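You operate a simulated robot arm through the tools that you are given. There is no shell and no other tool.

The job below is to be done with a simulated two-armed robot. You get a single attempt, and the scene is never put back.

Task
Set the roll sorter's gaps to 3 and 7 mm, tip in the red tote before it and run it.
Fine: feed gap 3, end gap 7, both set before the start; the empty tote goes back on its spot.

It is judged by the outcome, as a careful person would: the job done as asked, and still so three seconds after it is handed in. It fails if anything else is knocked over, pushed out of place, dropped, spilled or broken.

Robot
Two 7-joint arms with two-finger grippers on one trunk that stands fixed in place. Base frame: the origin is at the foot of the trunk, x ahead of it, y to its left, z up. Units: mm, degrees, N and s.
The left shoulder is at [36, 216, 1406], the right one opposite. With the tool pointing down near the work surface each hand reaches from about 100 to 700 mm from the base axis, measured 20 degrees to its own side. Payload 3.43 kg a hand.
The TCP of each hand is the grasp point between the finger pads, 20 mm short of the fingertips. In the tool frame z runs along the fingers and y along their closing line. The gripper opens to 124 mm; its body begins 93 mm behind the TCP.
Orientation is told as [roll, pitch, yaw] about the base's x, y, z axes, in that order, counted from this pose: with the fingers straight down and closing along the base's y, the tool's x points along the base's -x, its y along +y and its z along -z.

Tools
- The arms move only by the tool servo_tool. It takes "left_targets", "right_targets" or both (then of equal length, played together; a hand with none holds still); each is a list of rows, each an object (a shift or turn left out is 0, a gripper value left out holds the last) with "hand": the opening, from 0 (shut) to 1 (fully open); "offset": the shift along the base's x, y, z in mm, a list of three; "rot": the turn, a rotation vector about the base's x, y, z in rad, a list of three. In form: [{"hand": hand, "offset": [dx, dy, dz], "rot": [rx, ry, rz]}, ...]. A call has 1 to 20 rows; each row shifts and turns the commanded pose from where the row before left it. A row lasts 0.2 s, in which the tool goes at most 50 mm and 8.6 degrees; a call with a longer step from one row to the next is refused whole, and so is a gripper value outside its range. A pose out of reach is approached as far as the arm can. The call stops where the force on the tool passes 50 N (or 10 N more than at its start, if that is more) or the arm is blocked; 0.2 s more then pass. The fingers move at their own pace (about 72 mm/s each) and stop on an object; they squeeze with about 25 N. The grip force told is the motor's: it shows also when the fingers shut on nothing. Time passes only in rows, and 0.2 s behind the last, so rows that do not move let the fingers close. It gives the time, the measured TCP pose, the force on the tool (base axes), the opening and the grip force at its end, in the units of the frame above (readings bear some noise), with the torque about the TCP (base axes, N m) and any sound that the robot's microphone picked up.
- Cameras (640 x 400 px; columns grow to the right, rows downward): "scene" is now at [136.7, -25.5, 1580.9]; the picture's right is [-0.29, -0.96, 0.00], its down [-0.57, 0.17, -0.80] and it looks along [0.77, -0.23, -0.59] (base axes); focal length 214 px, centre (320, 200). "left" rides on the left gripper at [82, -14, -140] in its tool frame; the picture's right is [0.17, 0.99, 0.00], its down [-0.83, 0.14, -0.54] and it looks along [-0.53, 0.09, 0.84] (tool axes); focal length 243 px, centre (320, 200). "right" rides on the right gripper at [82, 14, -140] in its tool frame; the picture's right is [-0.17, 0.99, 0.00], its down [-0.83, -0.14, -0.54] and it looks along [-0.53, -0.09, 0.84] (tool axes); focal length 243 px, centre (320, 200). There is no depth. A picture from a camera that has moved, and an enlarged one, comes with that camera's place and axes in the base frame and with its lens.
- capture(camera): a new picture of that camera. The clock stands still meanwhile.
- lift_body(by): moves the trunk up (or, below 0, down) by that many mm; the arms and the scene camera ride with it, the base frame stays. It gives what a move gives, with no picture.
- aim_head(pan, tilt): turns the head with the scene camera to pan (to the left, within 80 degrees either way) and tilt (down, from -29 to 69), counted from straight ahead of the robot (the tilt from the chest, where the trunk bows). It gives what a move gives.
- zoom(camera, box): a new picture of the part [left, top, right, bottom] of that camera's present view, enlarged. The clock stands still meanwhile.
- hand_in(): hands the job in; it is judged then, once.

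Places have to be worked out from the pictures, the camera data and where the tool is seen. Open the grippers and draw the arms clear of the work before you hand the job in, unless the task says otherwise.

The tools are called by a JSON object that holds its "method" and its "body". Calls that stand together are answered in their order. servo_tool: Moves the arms, as the interface text tells. Its arguments: {"type":"object","properties":{"left_targets":{"type":"array"},"right_targets":{"type":"array"}},"required":[]} The other tools are called the same way: lift_body (by) moves the trunk up or down; aim_head (pan, tilt) turns the head that bears the scene camera; capture (camera) takes a picture; zoom (camera, box) takes an enlarged picture of a part of a camera's view; hand_in () hands the job in.

At the start:

```text
time: 0.0
left_eef_pos: [432.5, 29.3, 1485.0]
left_tool_rot: [0.0, 0.0, 0.0]
left_ft_force: [0.3, 0.3, 0.6]
left_moment: [0.01, 0.01, 0.01]
left_opening: 123.9
left_grip_force: 0.0
right_eef_pos: [341.3, -267.5, 1450.7]
right_tool_rot: [0.0, 0.1, 0.1]
right_ft_force: [-0.3, 0.1, -0.1]
right_moment: [-0.03, -0.01, 0.01]
right_opening: 124.0
right_grip_force: 0.1
trunk travel left (down, up): [-551.0, 40.0]
head pan, tilt (commanded): [-16.9, 36.5]
```

scene: 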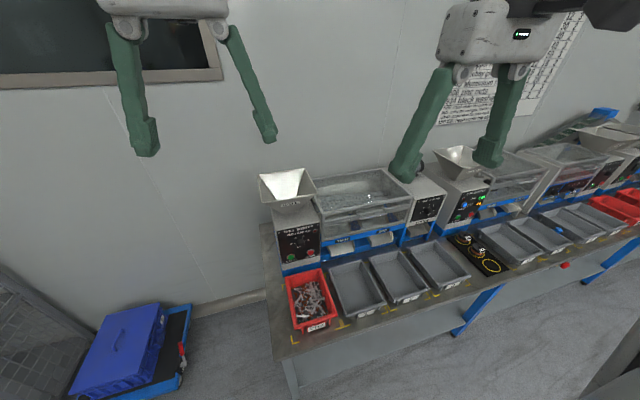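
right: 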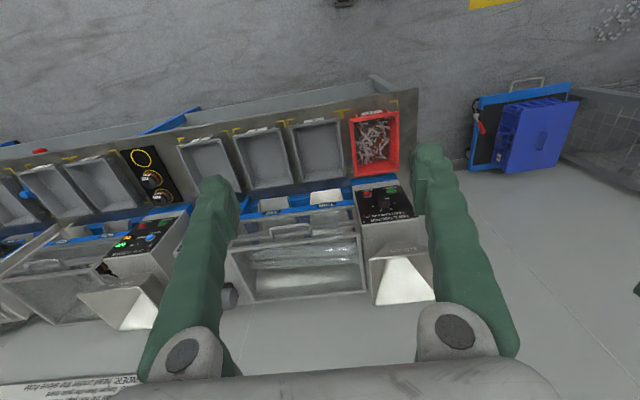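
left: 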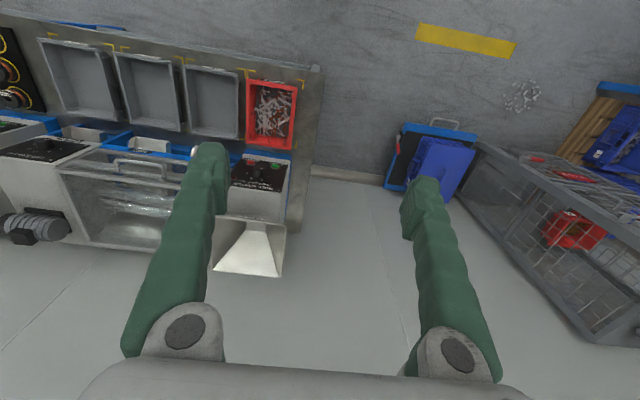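

I start by looking closer at the machine's panel, the red tote and the neighbouring machine in the scene view.

{"method": "zoom", "body": {"camera": "scene", "box": [250, 150, 450, 275]}}

{"method": "zoom", "body": {"camera": "scene", "box": [260, 210, 360, 272]}}

{"method": "zoom", "body": {"camera": "scene", "box": [400, 150, 560, 250]}}

{"method": "zoom", "body": {"camera": "scene", "box": [270, 240, 430, 340]}}

```text
3.20 times, centred on (350, 212) of scene
camera zoom: at [136.7, -25.5, 1580.9], right [-0.29, -0.96, 0.0], down [-0.57, 0.17, -0.8], along [0.77, -0.23, -0.59], focal length 686 px, centre (224, 160)
```

zoom: 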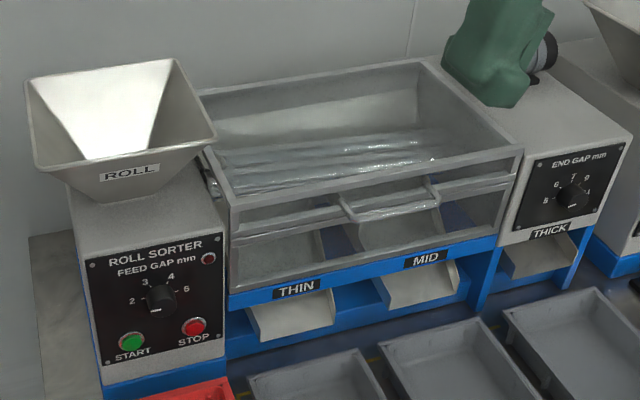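

```text
6.40 times, centred on (310, 241) of scene
camera zoom: at [136.7, -25.5, 1580.9], right [-0.29, -0.96, 0.0], down [-0.57, 0.17, -0.8], along [0.77, -0.23, -0.59], focal length 1373 px, centre (384, -62)
```

zoom: 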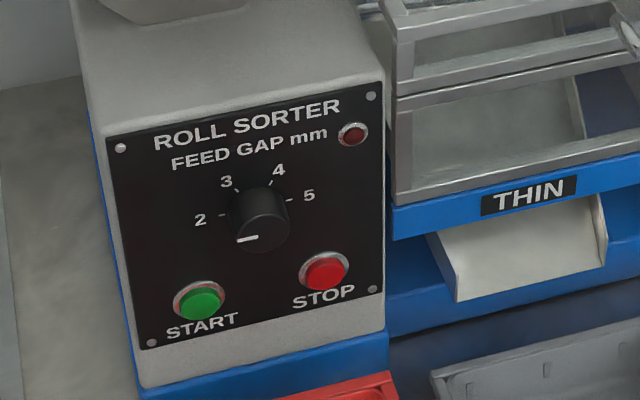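

```text
4.00 times, centred on (480, 200) of scene
camera zoom: at [136.7, -25.5, 1580.9], right [-0.29, -0.96, 0.0], down [-0.57, 0.17, -0.8], along [0.77, -0.23, -0.59], focal length 858 px, centre (-320, 200)
```

zoom: 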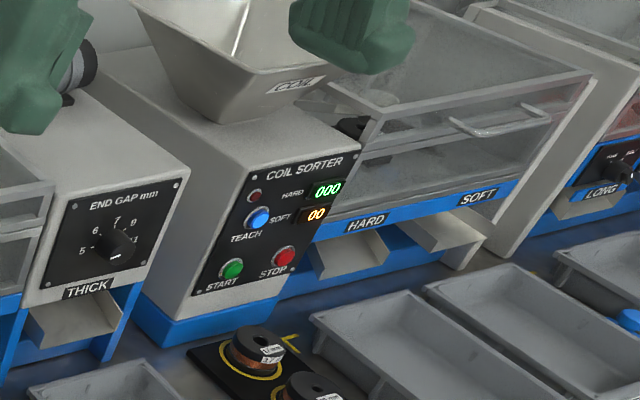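

```text
4.00 times, centred on (350, 290) of scene
camera zoom: at [136.7, -25.5, 1580.9], right [-0.29, -0.96, 0.0], down [-0.57, 0.17, -0.8], along [0.77, -0.23, -0.59], focal length 858 px, centre (200, -160)
```

zoom: 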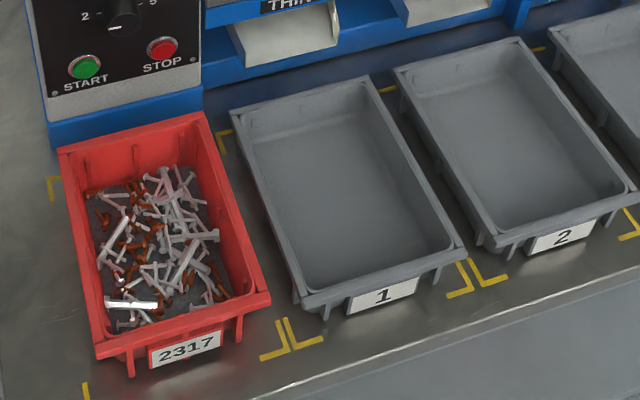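

The tote's rim triangulates to about z 847, near-left corner near (454, -32). I need closer looks at both knobs, the hopper and the chutes before planning.

{"method": "zoom", "body": {"camera": "scene", "box": [276, 222, 326, 253]}}

{"method": "zoom", "body": {"camera": "scene", "box": [405, 188, 453, 218]}}

{"method": "zoom", "body": {"camera": "scene", "box": [250, 155, 346, 215]}}

{"method": "zoom", "body": {"camera": "left", "box": [200, 60, 340, 300]}}

{"method": "zoom", "body": {"camera": "right", "box": [220, 90, 480, 310]}}

```text
12.80 times, centred on (301, 238) of scene
camera zoom: at [136.7, -25.5, 1580.9], right [-0.29, -0.96, 0.0], down [-0.57, 0.17, -0.8], along [0.77, -0.23, -0.59], focal length 2745 px, centre (563, -280)
```

zoom: 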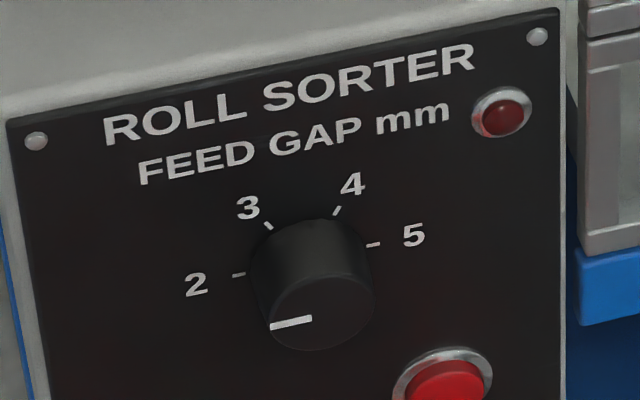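

```text
13.33 times, centred on (429, 203) of scene
camera zoom: at [136.7, -25.5, 1580.9], right [-0.29, -0.96, 0.0], down [-0.57, 0.17, -0.8], along [0.77, -0.23, -0.59], focal length 2860 px, centre (-1133, 160)
```

zoom: 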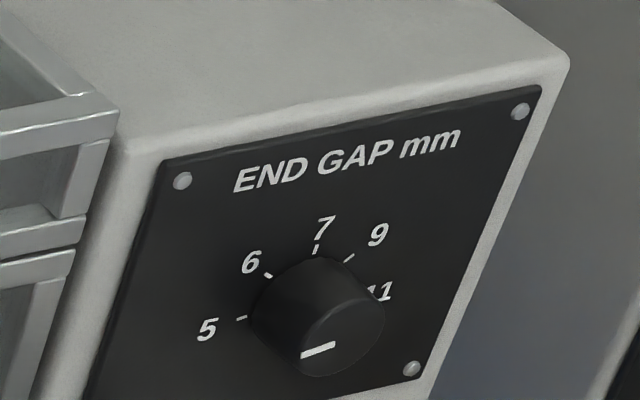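

```text
6.67 times, centred on (298, 185) of scene
camera zoom: at [136.7, -25.5, 1580.9], right [-0.29, -0.96, 0.0], down [-0.57, 0.17, -0.8], along [0.77, -0.23, -0.59], focal length 1430 px, centre (467, 300)
```

zoom: 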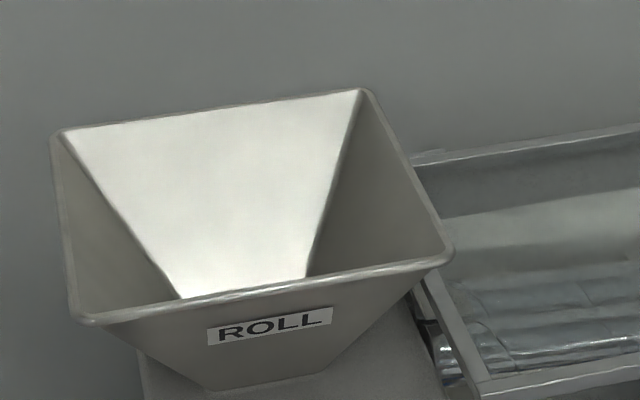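

```text
1.67 times, centred on (270, 180) of left
camera zoom: at [351.1, 15.5, 1625.2], right [-0.17, 0.99, 0.0], down [0.83, 0.14, 0.54], along [0.53, 0.09, -0.84], focal length 404 px, centre (403, 233)
```

zoom: 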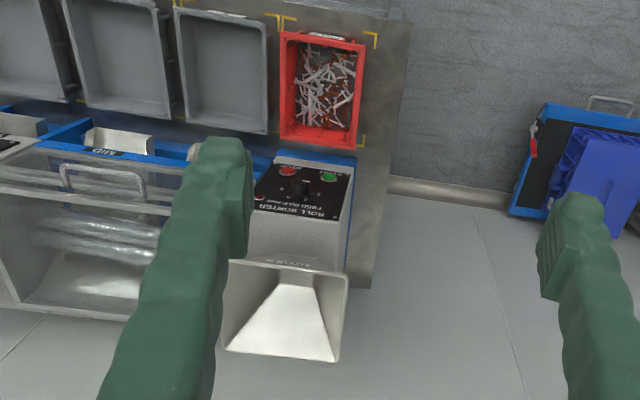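

```text
1.82 times, centred on (350, 200) of right
camera zoom: at [260.6, -252.6, 1590.3], right [0.17, 0.99, 0.0], down [0.83, -0.14, 0.54], along [0.53, -0.09, -0.84], focal length 441 px, centre (266, 200)
```

zoom: 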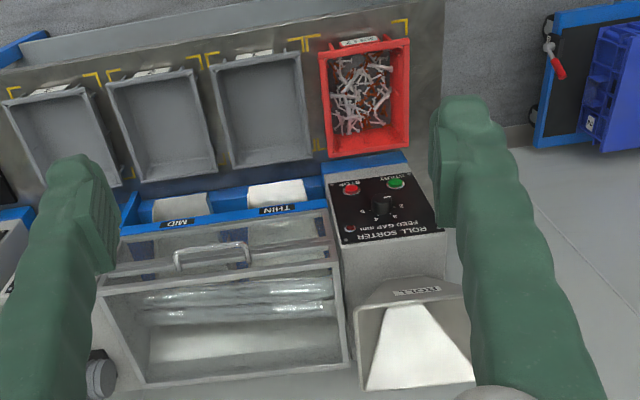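

Next I zoom the hand cameras at the feed panel, hopper and end panel so I can triangulate them against the scene view.

{"method": "zoom", "body": {"camera": "right", "box": [345, 180, 425, 230]}}

{"method": "zoom", "body": {"camera": "right", "box": [340, 230, 460, 305]}}

{"method": "zoom", "body": {"camera": "right", "box": [330, 90, 420, 190]}}

{"method": "zoom", "body": {"camera": "left", "box": [225, 150, 305, 200]}}

{"method": "zoom", "body": {"camera": "left", "box": [0, 110, 120, 185]}}

```text
8.00 times, centred on (385, 205) of right
camera zoom: at [260.6, -252.6, 1590.3], right [0.17, 0.99, 0.0], down [0.83, -0.14, 0.54], along [0.53, -0.09, -0.84], focal length 1941 px, centre (-200, 160)
```

zoom: 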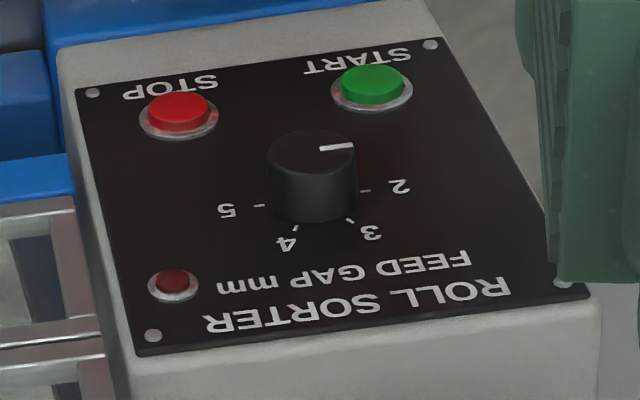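

```text
5.33 times, centred on (400, 268) of right
camera zoom: at [260.6, -252.6, 1590.3], right [0.17, 0.99, 0.0], down [0.83, -0.14, 0.54], along [0.53, -0.09, -0.84], focal length 1294 px, centre (-107, -160)
```

zoom: 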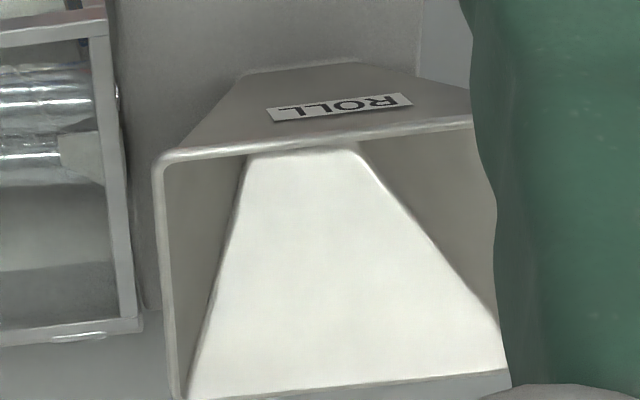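

```text
4.00 times, centred on (375, 140) of right
camera zoom: at [260.6, -252.6, 1590.3], right [0.17, 0.99, 0.0], down [0.83, -0.14, 0.54], along [0.53, -0.09, -0.84], focal length 970 px, centre (100, 440)
```

zoom: 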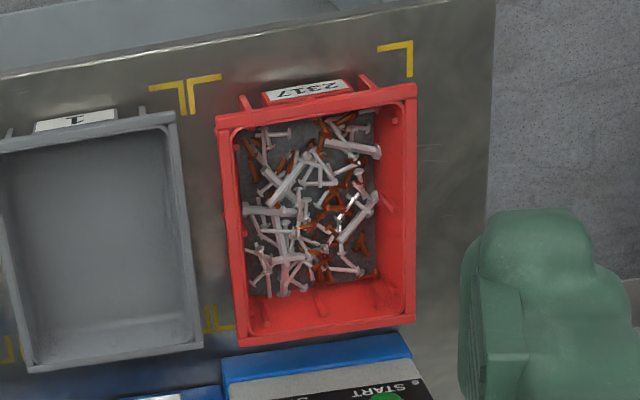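

```text
8.00 times, centred on (265, 175) of left
camera zoom: at [351.1, 15.5, 1625.2], right [-0.17, 0.99, 0.0], down [0.83, 0.14, 0.54], along [0.53, 0.09, -0.84], focal length 1941 px, centre (760, 400)
```

zoom: 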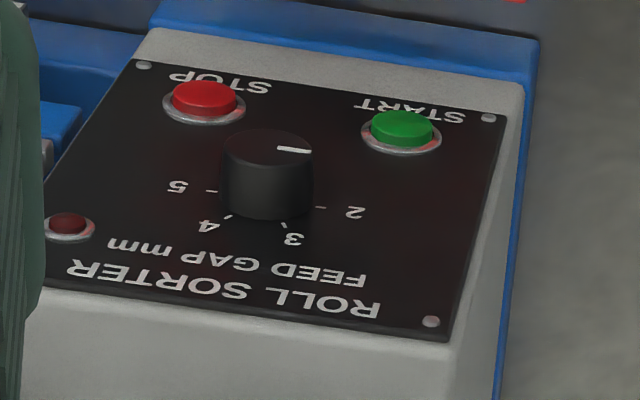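

```text
5.33 times, centred on (60, 148) of left
camera zoom: at [351.1, 15.5, 1625.2], right [-0.17, 0.99, 0.0], down [0.83, 0.14, 0.54], along [0.53, 0.09, -0.84], focal length 1294 px, centre (1707, 480)
```

zoom: 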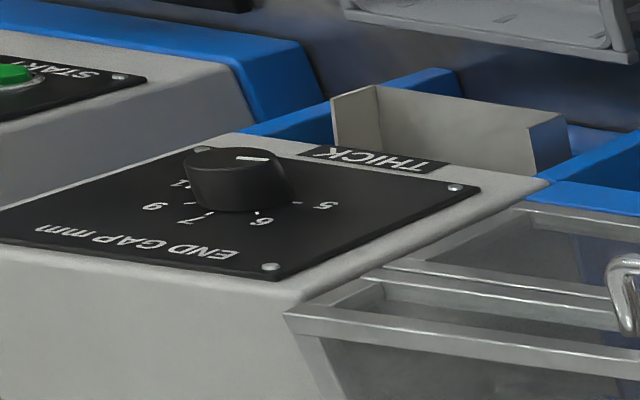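

Both panels appear vertical with the feed knob's face near (708, -120, 929) and the hopper rim near z 1135. The tote height came out inconsistent, so I zoom in on it from the left hand and scene cameras.

{"method": "zoom", "body": {"camera": "left", "box": [230, 65, 330, 165]}}

{"method": "zoom", "body": {"camera": "scene", "box": [270, 260, 350, 345]}}

{"method": "zoom", "body": {"camera": "right", "box": [330, 90, 430, 190]}}

```text
4.00 times, centred on (280, 115) of left
camera zoom: at [351.1, 15.5, 1625.2], right [-0.17, 0.99, 0.0], down [0.83, 0.14, 0.54], along [0.53, 0.09, -0.84], focal length 970 px, centre (480, 540)
```

zoom: 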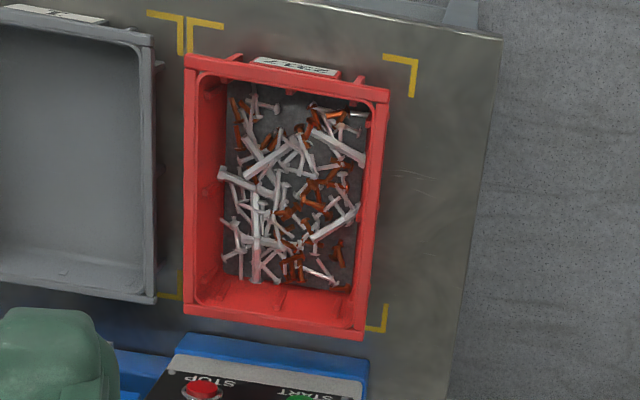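

```text
4.71 times, centred on (310, 302) of scene
camera zoom: at [136.7, -25.5, 1580.9], right [-0.29, -0.96, 0.0], down [-0.57, 0.17, -0.8], along [0.77, -0.23, -0.59], focal length 1009 px, centre (367, -282)
```

zoom: 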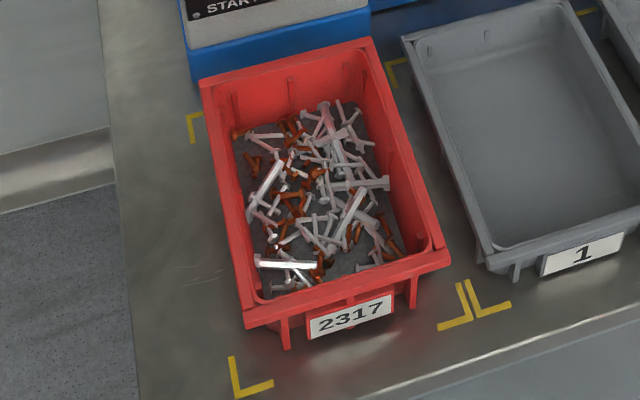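

```text
4.00 times, centred on (380, 140) of right
camera zoom: at [260.6, -252.6, 1590.3], right [0.17, 0.99, 0.0], down [0.83, -0.14, 0.54], along [0.53, -0.09, -0.84], focal length 970 px, centre (80, 440)
```

zoom: 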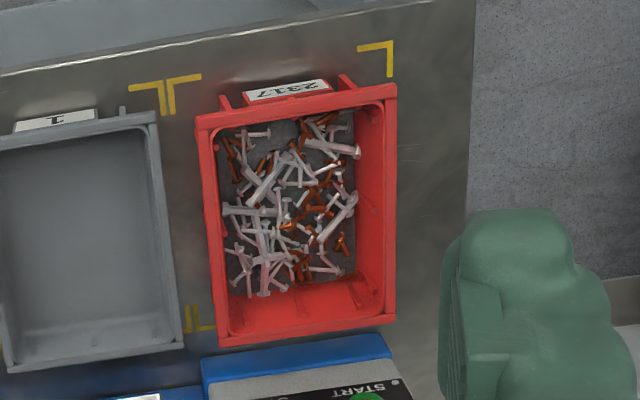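

The tote rim comes out at z≈788 (x 476–687, y -35 to -196), the bench top at about 727, and both gap panels are vertical at x≈730. I lower the trunk to bring the shoulders nearer panel height.

{"method": "lift_body", "body": {"by": -330}}

```text
time: 3.2
left_eef_pos: [513.1, 30.0, 982.3]
left_tool_rot: [0.0, 23.9, 0.1]
left_ft_force: [-0.3, -0.1, -0.3]
left_moment: [-0.02, 0.02, -0.01]
left_opening: 124.1
left_grip_force: 0.1
right_eef_pos: [341.3, -267.6, 1120.6]
right_tool_rot: [0.0, 0.0, -0.1]
right_ft_force: [0.0, -0.7, -0.1]
right_moment: [0.0, 0.0, 0.01]
right_opening: 124.1
right_grip_force: 0.0
trunk travel left (down, up): [-221.0, 370.0]
head pan, tilt (commanded): [-16.9, 36.5]
```

The left hand ended at a different pose (pitched 24°, z 982) than the plain drop, so I look at the scene before moving on.

{"method": "capture", "body": {"camera": "scene"}}

{"method": "capture", "body": {"camera": "left"}}

{"method": "capture", "body": {"camera": "right"}}

```text
taken
camera scene: at [263.0, -25.4, 1227.6], right [-0.29, -0.96, 0.0], down [-0.57, 0.17, -0.8], along [0.77, -0.23, -0.59], focal length 214 px, centre (320, 200)
```

scene: 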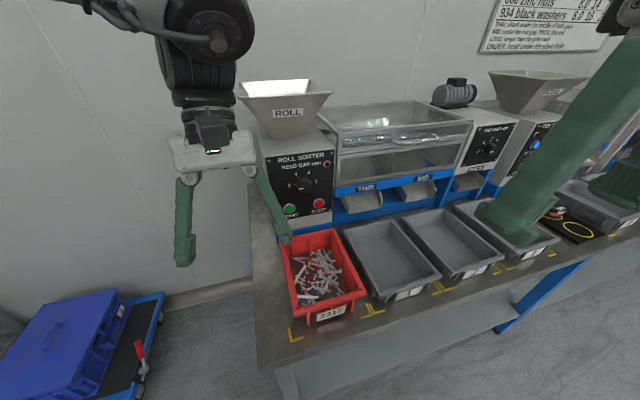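

```text
taken
camera left: at [495.4, 15.5, 1143.7], right [-0.15, 0.99, 0.07], down [0.98, 0.14, 0.16], along [0.15, 0.09, -0.99], focal length 243 px, centre (320, 200)
```

left: 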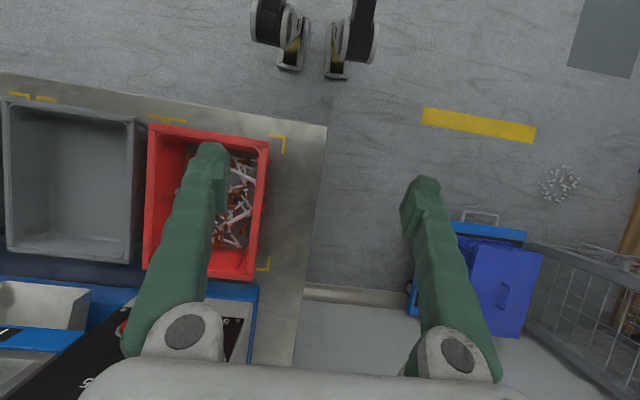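

```text
taken
camera right: at [260.2, -252.6, 1260.5], right [0.16, 0.99, 0.0], down [0.83, -0.14, 0.54], along [0.53, -0.09, -0.84], focal length 243 px, centre (320, 200)
```

right: 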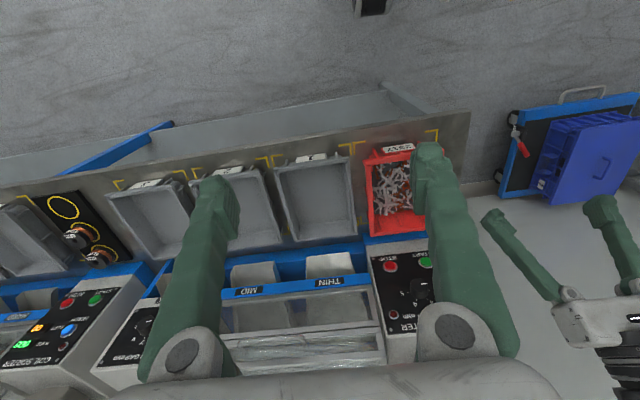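

The trunk bows forward as it lowers (camera moved ahead 126 mm), which helps reach. Now I swing the right hand outward while pitching it to point forward at the panels, well clear of the bench items.

{"method": "servo_tool", "body": {"right_targets": [{"hand": 0.6, "offset": [12, -30, -8], "rot": [0, -0.143, 0]}, {"offset": [12, -30, -8], "rot": [0, -0.143, 0]}, {"offset": [12, -30, -8], "rot": [0, -0.143, 0]}, {"offset": [12, -30, -8], "rot": [0, -0.143, 0]}, {"offset": [12, -30, -8], "rot": [0, -0.143, 0]}, {"offset": [12, -30, -8], "rot": [0, -0.143, 0]}, {"offset": [12, -30, -8], "rot": [0, -0.143, 0]}, {"offset": [12, -30, -8], "rot": [0, -0.143, 0]}, {"offset": [12, -30, -8], "rot": [0, -0.143, 0]}, {"offset": [12, -30, -8], "rot": [0, -0.143, 0]}, {"offset": [12, -30, -8], "rot": [0, -0.141, 0]}]}}

```text
time: 5.7
left_eef_pos: [515.2, 27.0, 982.2]
left_tool_rot: [0.2, 24.0, 0.1]
left_ft_force: [-0.3, 0.3, 0.4]
left_moment: [0.06, 0.02, -0.03]
left_opening: 124.4
left_grip_force: 0.1
right_eef_pos: [454.4, -628.6, 1086.1]
right_tool_rot: [-171.6, -89.8, 171.6]
right_ft_force: [-0.7, 0.6, -0.2]
right_moment: [0.02, -0.09, 0.04]
right_opening: 74.3
right_grip_force: 0.1
right hand out of reach, approached as far as the arm can: row 4, 6, 7
trunk travel left (down, up): [-221.0, 370.0]
head pan, tilt (commanded): [-16.9, 36.5]
```

The hand points forward now but isn't quite at its commanded place; I let it settle and look.

{"method": "servo_tool", "body": {"right_targets": [{"offset": [0, 0, 0]}, {"offset": [0, 0, 0]}]}}

{"method": "capture", "body": {"camera": "scene"}}

{"method": "capture", "body": {"camera": "right"}}

```text
time: 6.2
left_eef_pos: [513.6, 29.6, 981.8]
left_tool_rot: [0.0, 23.9, 0.0]
left_ft_force: [0.5, -0.4, -0.4]
left_moment: [0.02, -0.03, 0.01]
left_opening: 123.9
left_grip_force: 0.1
right_eef_pos: [454.5, -626.5, 1086.7]
right_tool_rot: [-114.3, -90.0, 114.5]
right_ft_force: [0.3, -0.3, -0.6]
right_moment: [-0.02, -0.01, 0.02]
right_opening: 74.2
right_grip_force: 0.0
trunk travel left (down, up): [-221.0, 370.0]
head pan, tilt (commanded): [-16.9, 36.5]
```

```text
taken
camera scene: at [263.3, -25.1, 1227.5], right [-0.29, -0.96, 0.0], down [-0.57, 0.17, -0.8], along [0.77, -0.23, -0.59], focal length 214 px, centre (320, 200)
```

scene: 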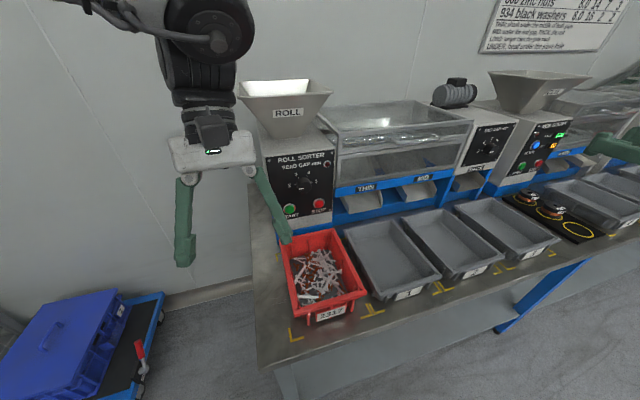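

```text
taken
camera right: at [314.7, -612.2, 1005.0], right [0.0, 0.99, 0.16], down [-0.54, -0.14, 0.83], along [0.84, -0.09, 0.53], focal length 243 px, centre (320, 200)
```

right: 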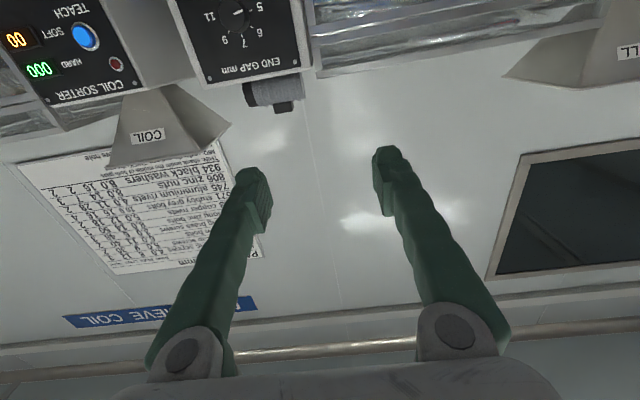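

The right camera sees the END GAP panel directly; I zoom in on both knobs to read their pointers precisely.

{"method": "zoom", "body": {"camera": "right", "box": [170, 0, 330, 100]}}

{"method": "zoom", "body": {"camera": "scene", "box": [260, 145, 344, 225]}}

{"method": "zoom", "body": {"camera": "scene", "box": [450, 110, 530, 180]}}

{"method": "zoom", "body": {"camera": "scene", "box": [470, 0, 620, 60]}}

```text
4.00 times, centred on (250, 50) of right
camera zoom: at [314.7, -612.2, 1005.0], right [0.0, 0.99, 0.16], down [-0.54, -0.14, 0.83], along [0.84, -0.09, 0.53], focal length 970 px, centre (600, 800)
```

zoom: 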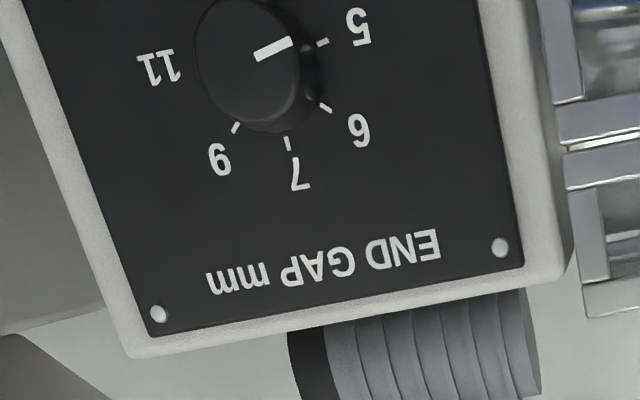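

```text
5.00 times, centred on (302, 185) of scene
camera zoom: at [263.3, -25.1, 1227.5], right [-0.29, -0.96, 0.0], down [-0.57, 0.17, -0.8], along [0.77, -0.23, -0.59], focal length 1072 px, centre (410, 275)
```

zoom: 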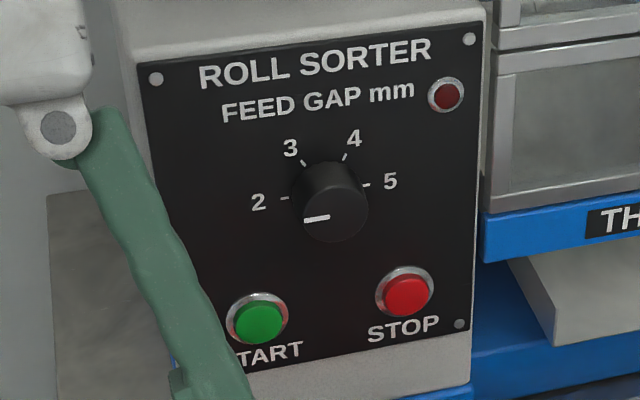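

```text
5.71 times, centred on (490, 145) of scene
camera zoom: at [263.3, -25.1, 1227.5], right [-0.29, -0.96, 0.0], down [-0.57, 0.17, -0.8], along [0.77, -0.23, -0.59], focal length 1226 px, centre (-651, 514)
```

zoom: 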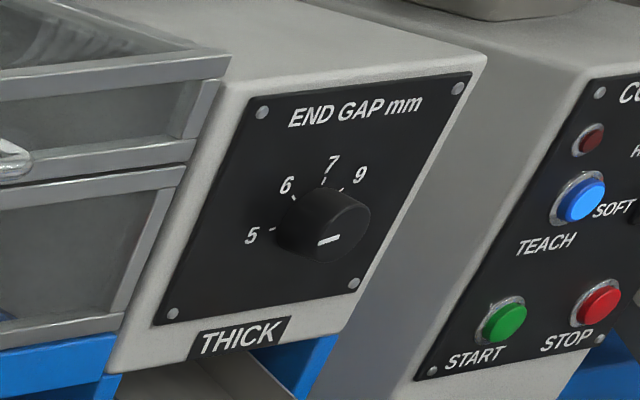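

```text
4.27 times, centred on (545, 30) of scene
camera zoom: at [263.3, -25.1, 1227.5], right [-0.29, -0.96, 0.0], down [-0.57, 0.17, -0.8], along [0.77, -0.23, -0.59], focal length 915 px, centre (-640, 925)
```

zoom: 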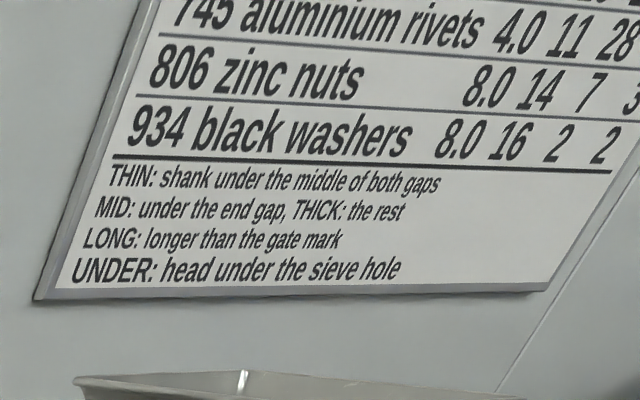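

Both knobs point at (about) their lowest mark: feed on 2, end on 5; END knob face triangulates to (706, -720, 952) from two views that agree. I bring the right hand to a pre-grasp in front of the END knob, rolled -45° so the quarter turn to 7 is centred.

{"method": "servo_tool", "body": {"right_targets": [{"hand": 0.6, "offset": [28, -14, -19.3], "rot": [-0.112, 0, 0]}, {"offset": [28, -14, -19.3], "rot": [-0.112, 0, 0]}, {"offset": [28, -14, -19.3], "rot": [-0.112, 0, 0]}, {"offset": [28, -14, -19.3], "rot": [-0.112, 0, 0]}, {"offset": [28, -14, -19.3], "rot": [-0.112, 0, 0]}, {"offset": [28, -12, -19.3], "rot": [-0.112, 0, 0]}, {"offset": [28, -12, -19.3], "rot": [-0.112, 0, 0]}, {"offset": [0, 0, 0]}]}}

{"method": "capture", "body": {"camera": "right"}}

{"method": "capture", "body": {"camera": "scene"}}

```text
time: 8.1
left_eef_pos: [512.5, 30.3, 981.1]
left_tool_rot: [0.0, 23.8, 0.0]
left_ft_force: [-0.5, -0.3, 0.2]
left_moment: [0.0, -0.04, 0.0]
left_opening: 124.0
left_grip_force: 0.0
right_eef_pos: [649.5, -719.9, 952.3]
right_tool_rot: [-90.0, -44.9, 90.1]
right_ft_force: [-0.7, 0.4, 0.5]
right_moment: [0.02, -0.01, 0.02]
right_opening: 74.3
right_grip_force: 0.0
trunk travel left (down, up): [-221.0, 370.0]
head pan, tilt (commanded): [-16.9, 36.5]
```

```text
taken
camera right: at [510.5, -767.8, 884.8], right [0.0, 0.81, -0.58], down [-0.54, 0.49, 0.69], along [0.84, 0.31, 0.44], focal length 243 px, centre (320, 200)
```

right: 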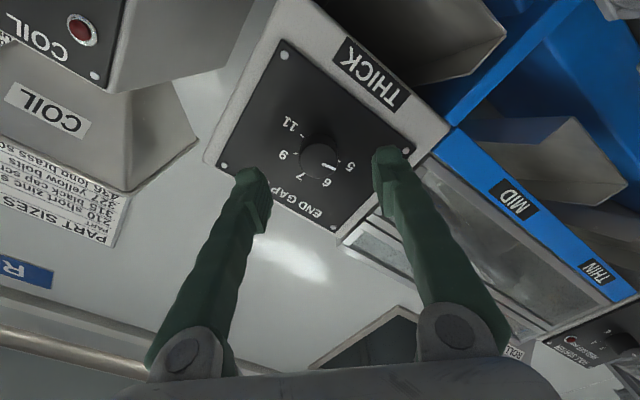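

```text
taken
camera scene: at [262.7, -24.9, 1227.7], right [-0.29, -0.96, 0.0], down [-0.57, 0.17, -0.8], along [0.77, -0.23, -0.59], focal length 214 px, centre (320, 200)
```

scene: 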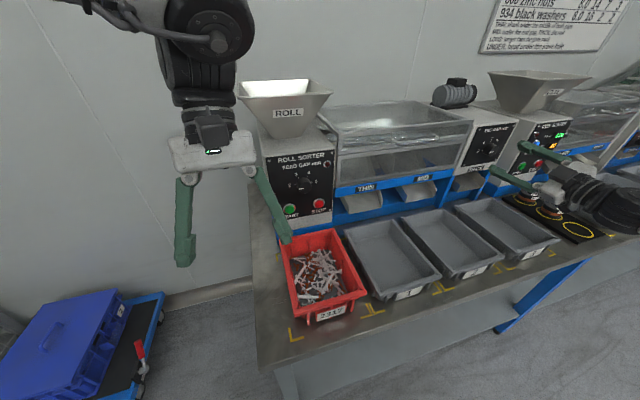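

The hand reached the pre-grasp exactly and the knob lies on the tool axis in its camera. I advance 48 mm in steps so the pads straddle the knob with the tips short of the panel.

{"method": "servo_tool", "body": {"right_targets": [{"hand": 0.6, "offset": [12, 0, 0]}, {"offset": [12, 0, 0]}, {"offset": [12, 0, 0]}, {"offset": [12, 0, 0]}, {"offset": [0, 0, 0]}]}}

{"method": "zoom", "body": {"camera": "right", "box": [220, 60, 440, 230]}}

{"method": "zoom", "body": {"camera": "scene", "box": [440, 105, 560, 200]}}

```text
time: 9.2
left_eef_pos: [514.0, 30.6, 982.1]
left_tool_rot: [0.0, 23.8, 0.2]
left_ft_force: [0.5, 0.0, -0.1]
left_moment: [0.01, -0.01, -0.02]
left_opening: 123.9
left_grip_force: 0.1
right_eef_pos: [696.6, -721.8, 952.0]
right_tool_rot: [-90.0, -44.9, 89.9]
right_ft_force: [0.4, -0.7, 0.4]
right_moment: [0.0, 0.04, -0.02]
right_opening: 74.2
right_grip_force: 0.1
trunk travel left (down, up): [-221.0, 370.0]
head pan, tilt (commanded): [-16.9, 36.5]
```

```text
2.35 times, centred on (330, 145) of right
camera zoom: at [558.0, -768.8, 884.5], right [0.0, 0.81, -0.58], down [-0.54, 0.49, 0.69], along [0.84, 0.31, 0.44], focal length 571 px, centre (296, 329)
```

zoom: 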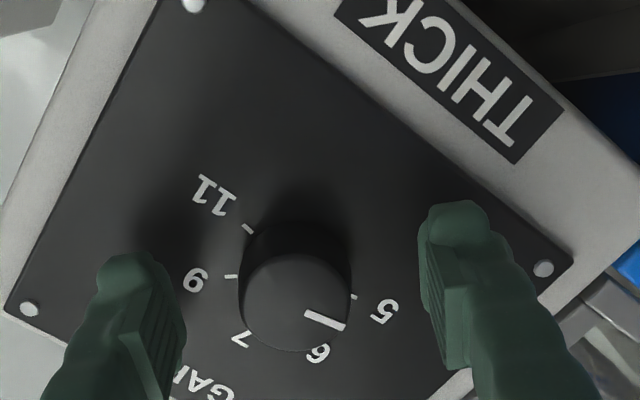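

```text
4.21 times, centred on (500, 152) of scene
camera zoom: at [263.2, -25.4, 1227.5], right [-0.29, -0.96, 0.0], down [-0.57, 0.17, -0.8], along [0.77, -0.23, -0.59], focal length 903 px, centre (-438, 400)
```

zoom: 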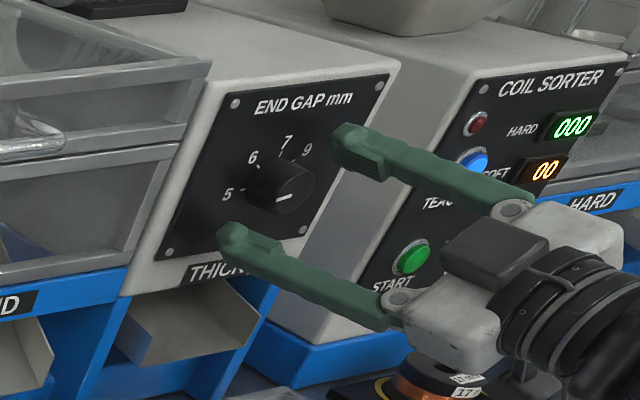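

The knob is centred between the open fingers. I go 5 mm further in and close on it.

{"method": "servo_tool", "body": {"right_targets": [{"hand": 0.6, "offset": [5, 0.5, 0]}, {"hand": 0.6, "offset": [0, 0, 0]}, {"hand": 0}, {"hand": 0}, {"hand": 0}, {"hand": 0}]}}

{"method": "zoom", "body": {"camera": "right", "box": [220, 60, 440, 230]}}

```text
time: 10.7
left_eef_pos: [513.5, 28.6, 981.3]
left_tool_rot: [0.0, 23.9, 0.1]
left_ft_force: [0.6, 0.2, -0.4]
left_moment: [-0.01, -0.01, -0.01]
left_opening: 124.3
left_grip_force: 0.0
right_eef_pos: [701.2, -720.4, 953.0]
right_tool_rot: [-90.2, -45.0, 90.0]
right_ft_force: [7.7, -8.6, 7.2]
right_moment: [0.04, 0.04, -0.27]
right_opening: 32.8
right_grip_force: 45.3
trunk travel left (down, up): [-221.0, 370.0]
head pan, tilt (commanded): [-16.9, 36.5]
```

```text
2.35 times, centred on (330, 145) of right
camera zoom: at [562.6, -769.0, 885.1], right [0.0, 0.81, -0.58], down [-0.54, 0.49, 0.68], along [0.84, 0.31, 0.44], focal length 571 px, centre (296, 329)
```

zoom: 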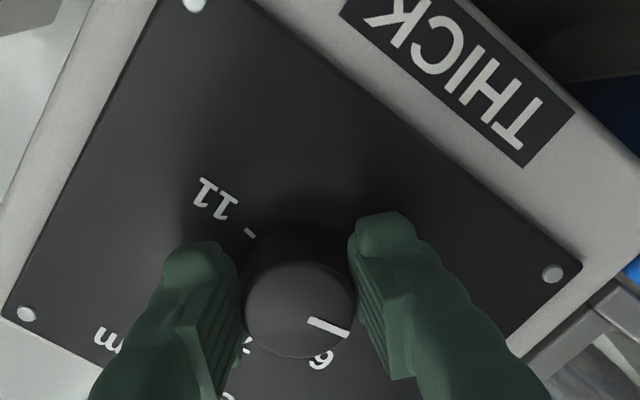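

Gripped at 32.8 mm. I turn the hand clockwise (+x) by about half the way and check that the knob follows.

{"method": "servo_tool", "body": {"right_targets": [{"hand": 0, "rot": [0.14, 0, 0]}, {"rot": [0.14, 0, 0]}, {"rot": [0.14, 0, 0]}, {"rot": [0.14, 0, 0]}, {"rot": [0.14, 0, 0]}, {"rot": [0.085, 0, 0]}, {"rot": [0, 0, 0]}]}}

{"method": "zoom", "body": {"camera": "right", "box": [220, 60, 440, 230]}}

{"method": "zoom", "body": {"camera": "scene", "box": [440, 105, 560, 200]}}

```text
time: 12.2
left_eef_pos: [513.4, 29.3, 982.8]
left_tool_rot: [0.1, 23.8, 0.0]
left_ft_force: [0.1, -0.8, -0.5]
left_moment: [0.03, 0.02, -0.01]
left_opening: 124.2
left_grip_force: 0.0
right_eef_pos: [701.6, -718.6, 951.2]
right_tool_rot: [93.1, -89.9, -92.9]
right_ft_force: [9.5, 0.1, 7.7]
right_moment: [0.04, -0.47, 0.08]
right_opening: 33.3
right_grip_force: 44.4
trunk travel left (down, up): [-221.0, 370.0]
head pan, tilt (commanded): [-16.9, 36.5]
```

```text
2.35 times, centred on (330, 145) of right
camera zoom: at [562.4, -705.3, 870.3], right [0.0, 0.99, 0.17], down [-0.54, -0.14, 0.83], along [0.84, -0.09, 0.53], focal length 571 px, centre (296, 329)
```

zoom: 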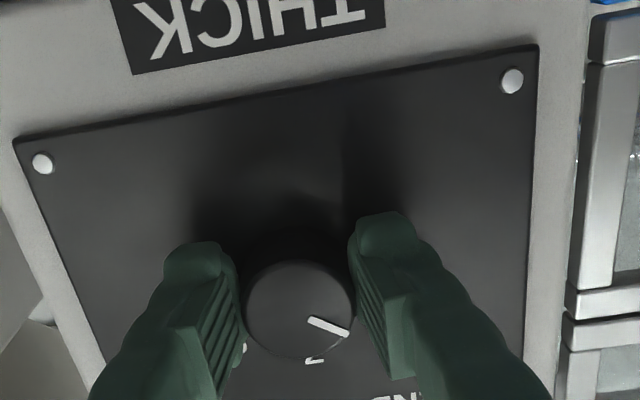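

```text
4.21 times, centred on (500, 152) of scene
camera zoom: at [263.7, -24.7, 1227.4], right [-0.29, -0.96, 0.0], down [-0.57, 0.17, -0.8], along [0.77, -0.23, -0.59], focal length 903 px, centre (-438, 400)
```

zoom: 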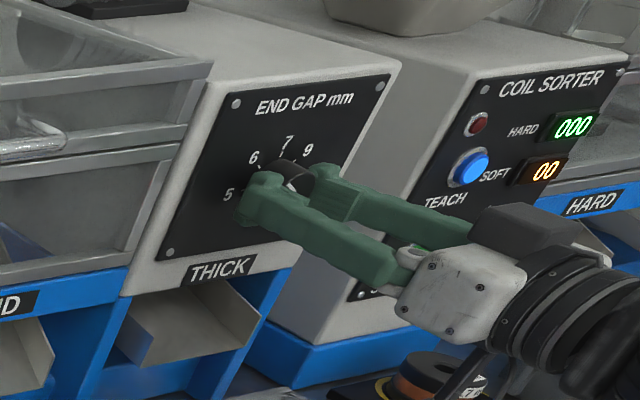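

The knob follows without slip. I turn the remaining 45° and check against the 7 mark.

{"method": "servo_tool", "body": {"right_targets": [{"hand": 0, "rot": [0.14, 0, 0]}, {"rot": [0.14, 0, 0]}, {"rot": [0.14, 0, 0]}, {"rot": [0.14, 0, 0]}, {"rot": [0.14, 0, 0]}, {"rot": [0.085, 0, 0]}, {"rot": [0, 0, 0]}]}}

{"method": "zoom", "body": {"camera": "right", "box": [220, 60, 440, 230]}}

{"method": "zoom", "body": {"camera": "scene", "box": [455, 115, 515, 165]}}

```text
time: 13.8
left_eef_pos: [514.3, 31.3, 982.2]
left_tool_rot: [0.0, 23.8, 0.0]
left_ft_force: [0.1, 0.6, 1.0]
left_moment: [-0.01, 0.0, 0.03]
left_opening: 124.2
left_grip_force: 0.1
right_eef_pos: [700.7, -717.9, 954.5]
right_tool_rot: [90.1, -45.0, -89.7]
right_ft_force: [7.3, 17.1, 10.1]
right_moment: [-0.05, -0.09, 0.39]
right_opening: 33.0
right_grip_force: 45.1
trunk travel left (down, up): [-221.0, 370.0]
head pan, tilt (commanded): [-16.9, 36.5]
```

```text
2.35 times, centred on (330, 145) of right
camera zoom: at [562.1, -649.7, 904.7], right [0.0, 0.58, 0.81], down [-0.54, -0.69, 0.49], along [0.84, -0.44, 0.31], focal length 571 px, centre (296, 329)
```

zoom: 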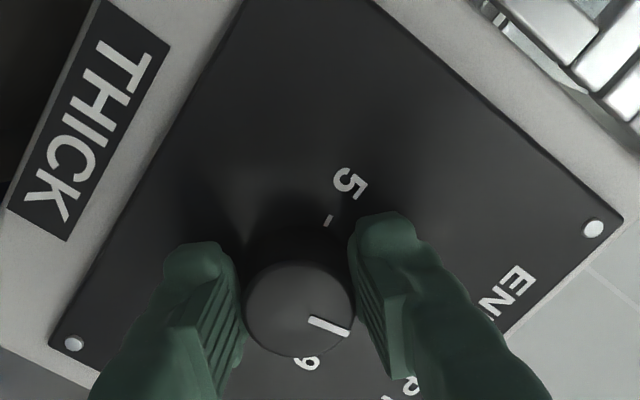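

```text
8.00 times, centred on (485, 140) of scene
camera zoom: at [263.3, -22.6, 1227.5], right [-0.29, -0.96, 0.0], down [-0.57, 0.17, -0.8], along [0.77, -0.23, -0.59], focal length 1716 px, centre (-1000, 680)
```

zoom: 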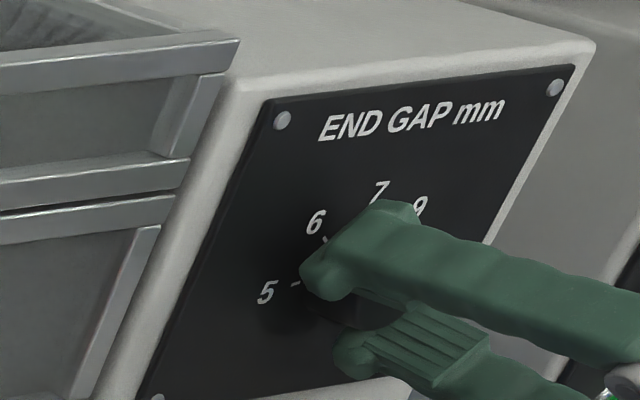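

The hand has turned a full 90°. I open, back straight off, and read the pointer.

{"method": "servo_tool", "body": {"right_targets": [{"hand": 0.55}, {"hand": 0.55}, {"hand": 0.55}, {"offset": [-20, 0, 0]}, {"offset": [-30, 0, 0]}, {"offset": [-30, 0, 0]}, {"offset": [0, 0, 0]}]}}

{"method": "zoom", "body": {"camera": "right", "box": [200, 40, 440, 230]}}

{"method": "zoom", "body": {"camera": "scene", "box": [455, 115, 515, 165]}}

```text
time: 15.4
left_eef_pos: [514.6, 29.3, 982.1]
left_tool_rot: [0.1, 23.9, 0.1]
left_ft_force: [0.9, -0.7, 0.4]
left_moment: [0.01, 0.0, -0.02]
left_opening: 123.9
left_grip_force: 0.1
right_eef_pos: [621.3, -721.4, 951.5]
right_tool_rot: [90.1, -45.0, -90.0]
right_ft_force: [0.2, 0.2, -0.1]
right_moment: [-0.01, -0.03, -0.03]
right_opening: 68.1
right_grip_force: 0.1
trunk travel left (down, up): [-221.0, 370.0]
head pan, tilt (commanded): [-16.9, 36.5]
```

```text
2.11 times, centred on (320, 135) of right
camera zoom: at [482.3, -652.7, 903.9], right [0.0, 0.58, 0.81], down [-0.54, -0.69, 0.49], along [0.84, -0.44, 0.31], focal length 511 px, centre (320, 337)
```

zoom: 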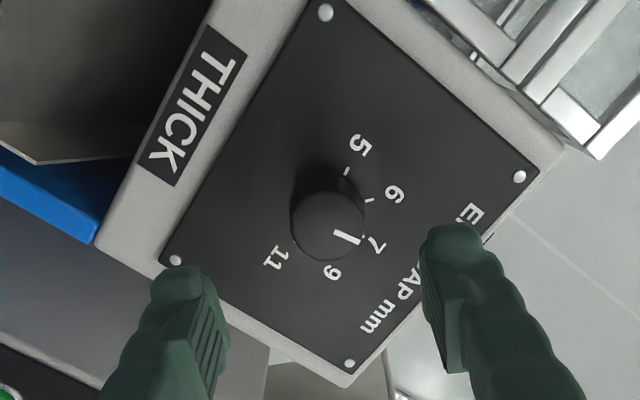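

```text
8.00 times, centred on (485, 140) of scene
camera zoom: at [263.7, -25.7, 1227.3], right [-0.29, -0.96, 0.0], down [-0.57, 0.17, -0.8], along [0.77, -0.23, -0.59], focal length 1716 px, centre (-1000, 680)
```

zoom: 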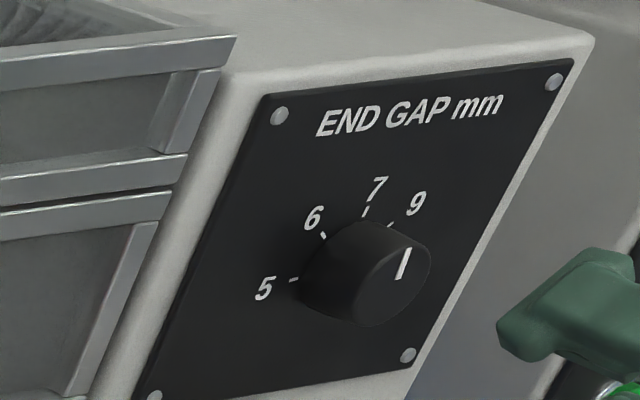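

The pointer reads close to 7, but I need the exact angle; I zoom tightly from both cameras.

{"method": "zoom", "body": {"camera": "right", "box": [290, 90, 370, 150]}}

{"method": "zoom", "body": {"camera": "scene", "box": [486, 134, 514, 158]}}

```text
6.67 times, centred on (330, 120) of right
camera zoom: at [482.3, -652.7, 903.9], right [0.0, 0.58, 0.81], down [-0.54, -0.69, 0.49], along [0.84, -0.44, 0.31], focal length 1618 px, centre (253, 733)
```

zoom: 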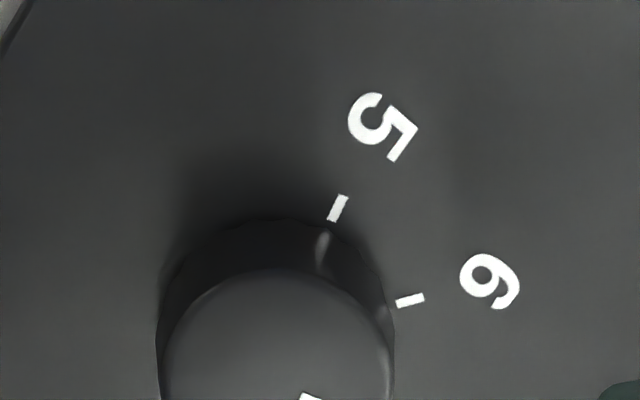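

```text
16.00 times, centred on (500, 146) of scene
camera zoom: at [263.7, -25.7, 1227.3], right [-0.29, -0.96, 0.0], down [-0.57, 0.17, -0.8], along [0.77, -0.23, -0.59], focal length 3432 px, centre (-2560, 1064)
```

zoom: 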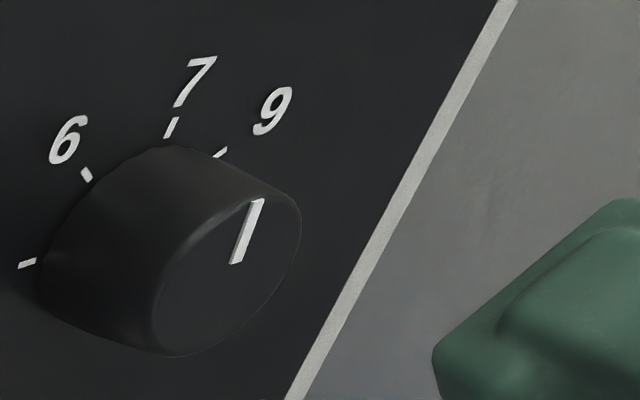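

The scene view puts the pointer about 11–13° short of 7 (it started below the 5 mark). I check with the hand camera too.

{"method": "zoom", "body": {"camera": "right", "box": [290, 105, 360, 150]}}

{"method": "zoom", "body": {"camera": "right", "box": [280, 90, 380, 155]}}

```text
8.89 times, centred on (325, 128) of right
camera zoom: at [482.3, -652.7, 903.9], right [0.0, 0.58, 0.81], down [-0.54, -0.69, 0.49], along [0.84, -0.44, 0.31], focal length 2157 px, centre (276, 844)
```

zoom: 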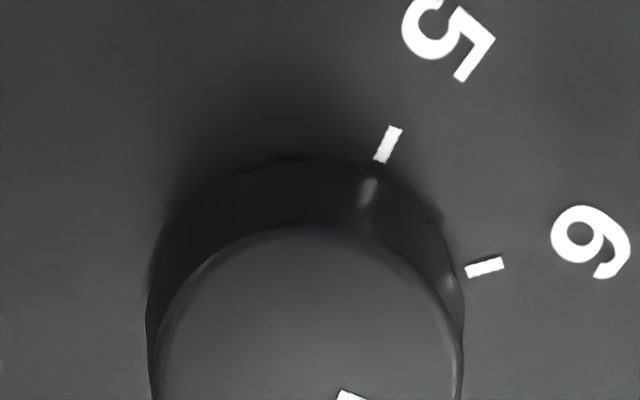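

```text
6.15 times, centred on (330, 122) of right
camera zoom: at [482.3, -652.7, 903.9], right [0.0, 0.58, 0.81], down [-0.54, -0.69, 0.49], along [0.84, -0.44, 0.31], focal length 1493 px, centre (258, 677)
```

zoom: 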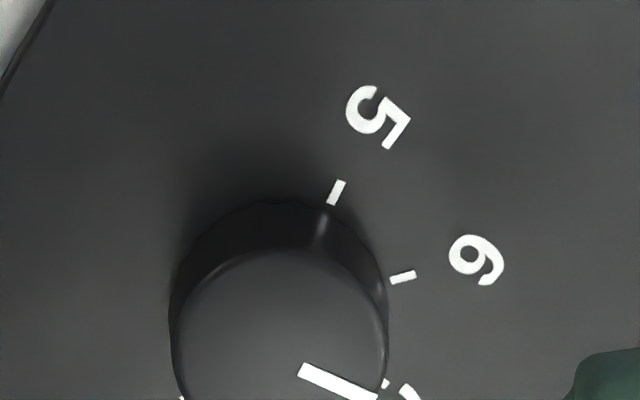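

{"method": "zoom", "body": {"camera": "right", "box": [290, 115, 370, 165]}}

```text
8.00 times, centred on (330, 140) of right
camera zoom: at [482.3, -652.7, 903.9], right [0.0, 0.58, 0.81], down [-0.54, -0.69, 0.49], along [0.84, -0.44, 0.31], focal length 1941 px, centre (240, 680)
```

zoom: 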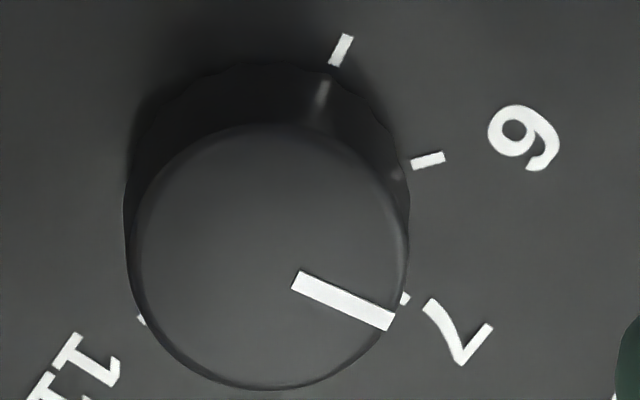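

Hand camera says ~11° short as well. I re-grip the END knob in the present roll (raised 1.5 mm to centre) and turn another 11.5° clockwise.

{"method": "servo_tool", "body": {"right_targets": [{"hand": 0.55, "offset": [30, 0, 1.5]}, {"offset": [30, 0, 0]}, {"offset": [20, 0, 0]}, {"offset": [0, 0, 0]}, {"hand": 0}, {"hand": 0}, {"hand": 0}, {"hand": 0}, {"rot": [0.1, 0, 0]}, {"rot": [0.1, 0, 0]}, {"rot": [0, 0, 0]}, {"hand": 0.55}, {"hand": 0.55}, {"hand": 0.55}, {"offset": [-20, 0, 0]}, {"offset": [-30, 0, 0]}, {"offset": [-30, 0, 0]}, {"offset": [0, 0, 0]}]}}

{"method": "zoom", "body": {"camera": "right", "box": [290, 105, 370, 155]}}

{"method": "zoom", "body": {"camera": "scene", "box": [486, 134, 514, 158]}}

```text
time: 19.2
left_eef_pos: [513.5, 29.4, 982.5]
left_tool_rot: [0.0, 24.0, 0.0]
left_ft_force: [0.0, 0.2, -0.2]
left_moment: [-0.02, 0.01, -0.02]
left_opening: 124.2
left_grip_force: 0.1
right_eef_pos: [621.9, -719.9, 953.1]
right_tool_rot: [90.0, -33.5, -89.9]
right_ft_force: [-0.7, 0.1, -0.2]
right_moment: [0.0, 0.0, -0.03]
right_opening: 68.1
right_grip_force: 0.0
trunk travel left (down, up): [-221.0, 370.0]
head pan, tilt (commanded): [-16.9, 36.5]
```

```text
8.00 times, centred on (330, 130) of right
camera zoom: at [481.9, -643.4, 919.5], right [0.0, 0.41, 0.91], down [-0.54, -0.77, 0.34], along [0.84, -0.49, 0.22], focal length 1941 px, centre (240, 760)
```

zoom: 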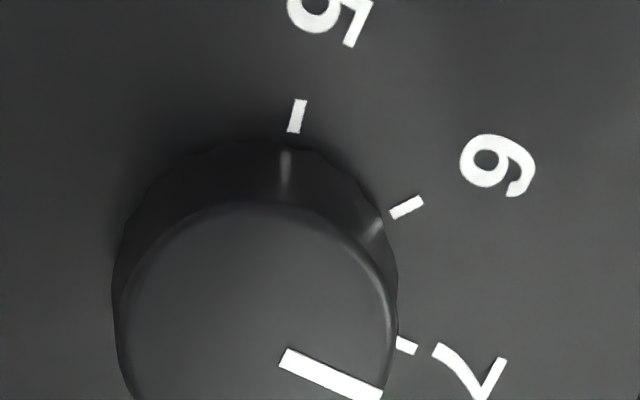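

```text
16.00 times, centred on (500, 146) of scene
camera zoom: at [263.7, -25.7, 1227.3], right [-0.29, -0.96, 0.0], down [-0.57, 0.17, -0.8], along [0.77, -0.23, -0.59], focal length 3432 px, centre (-2560, 1064)
```

zoom: 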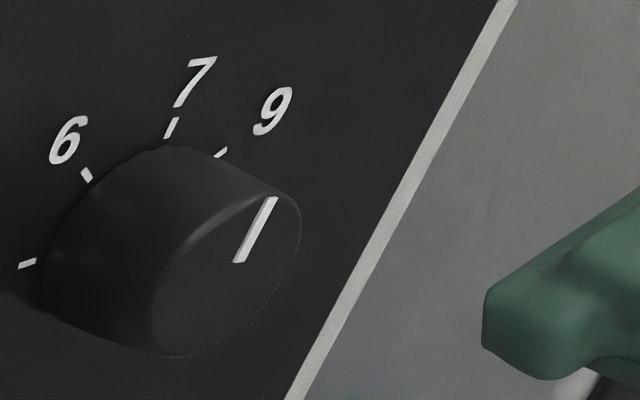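

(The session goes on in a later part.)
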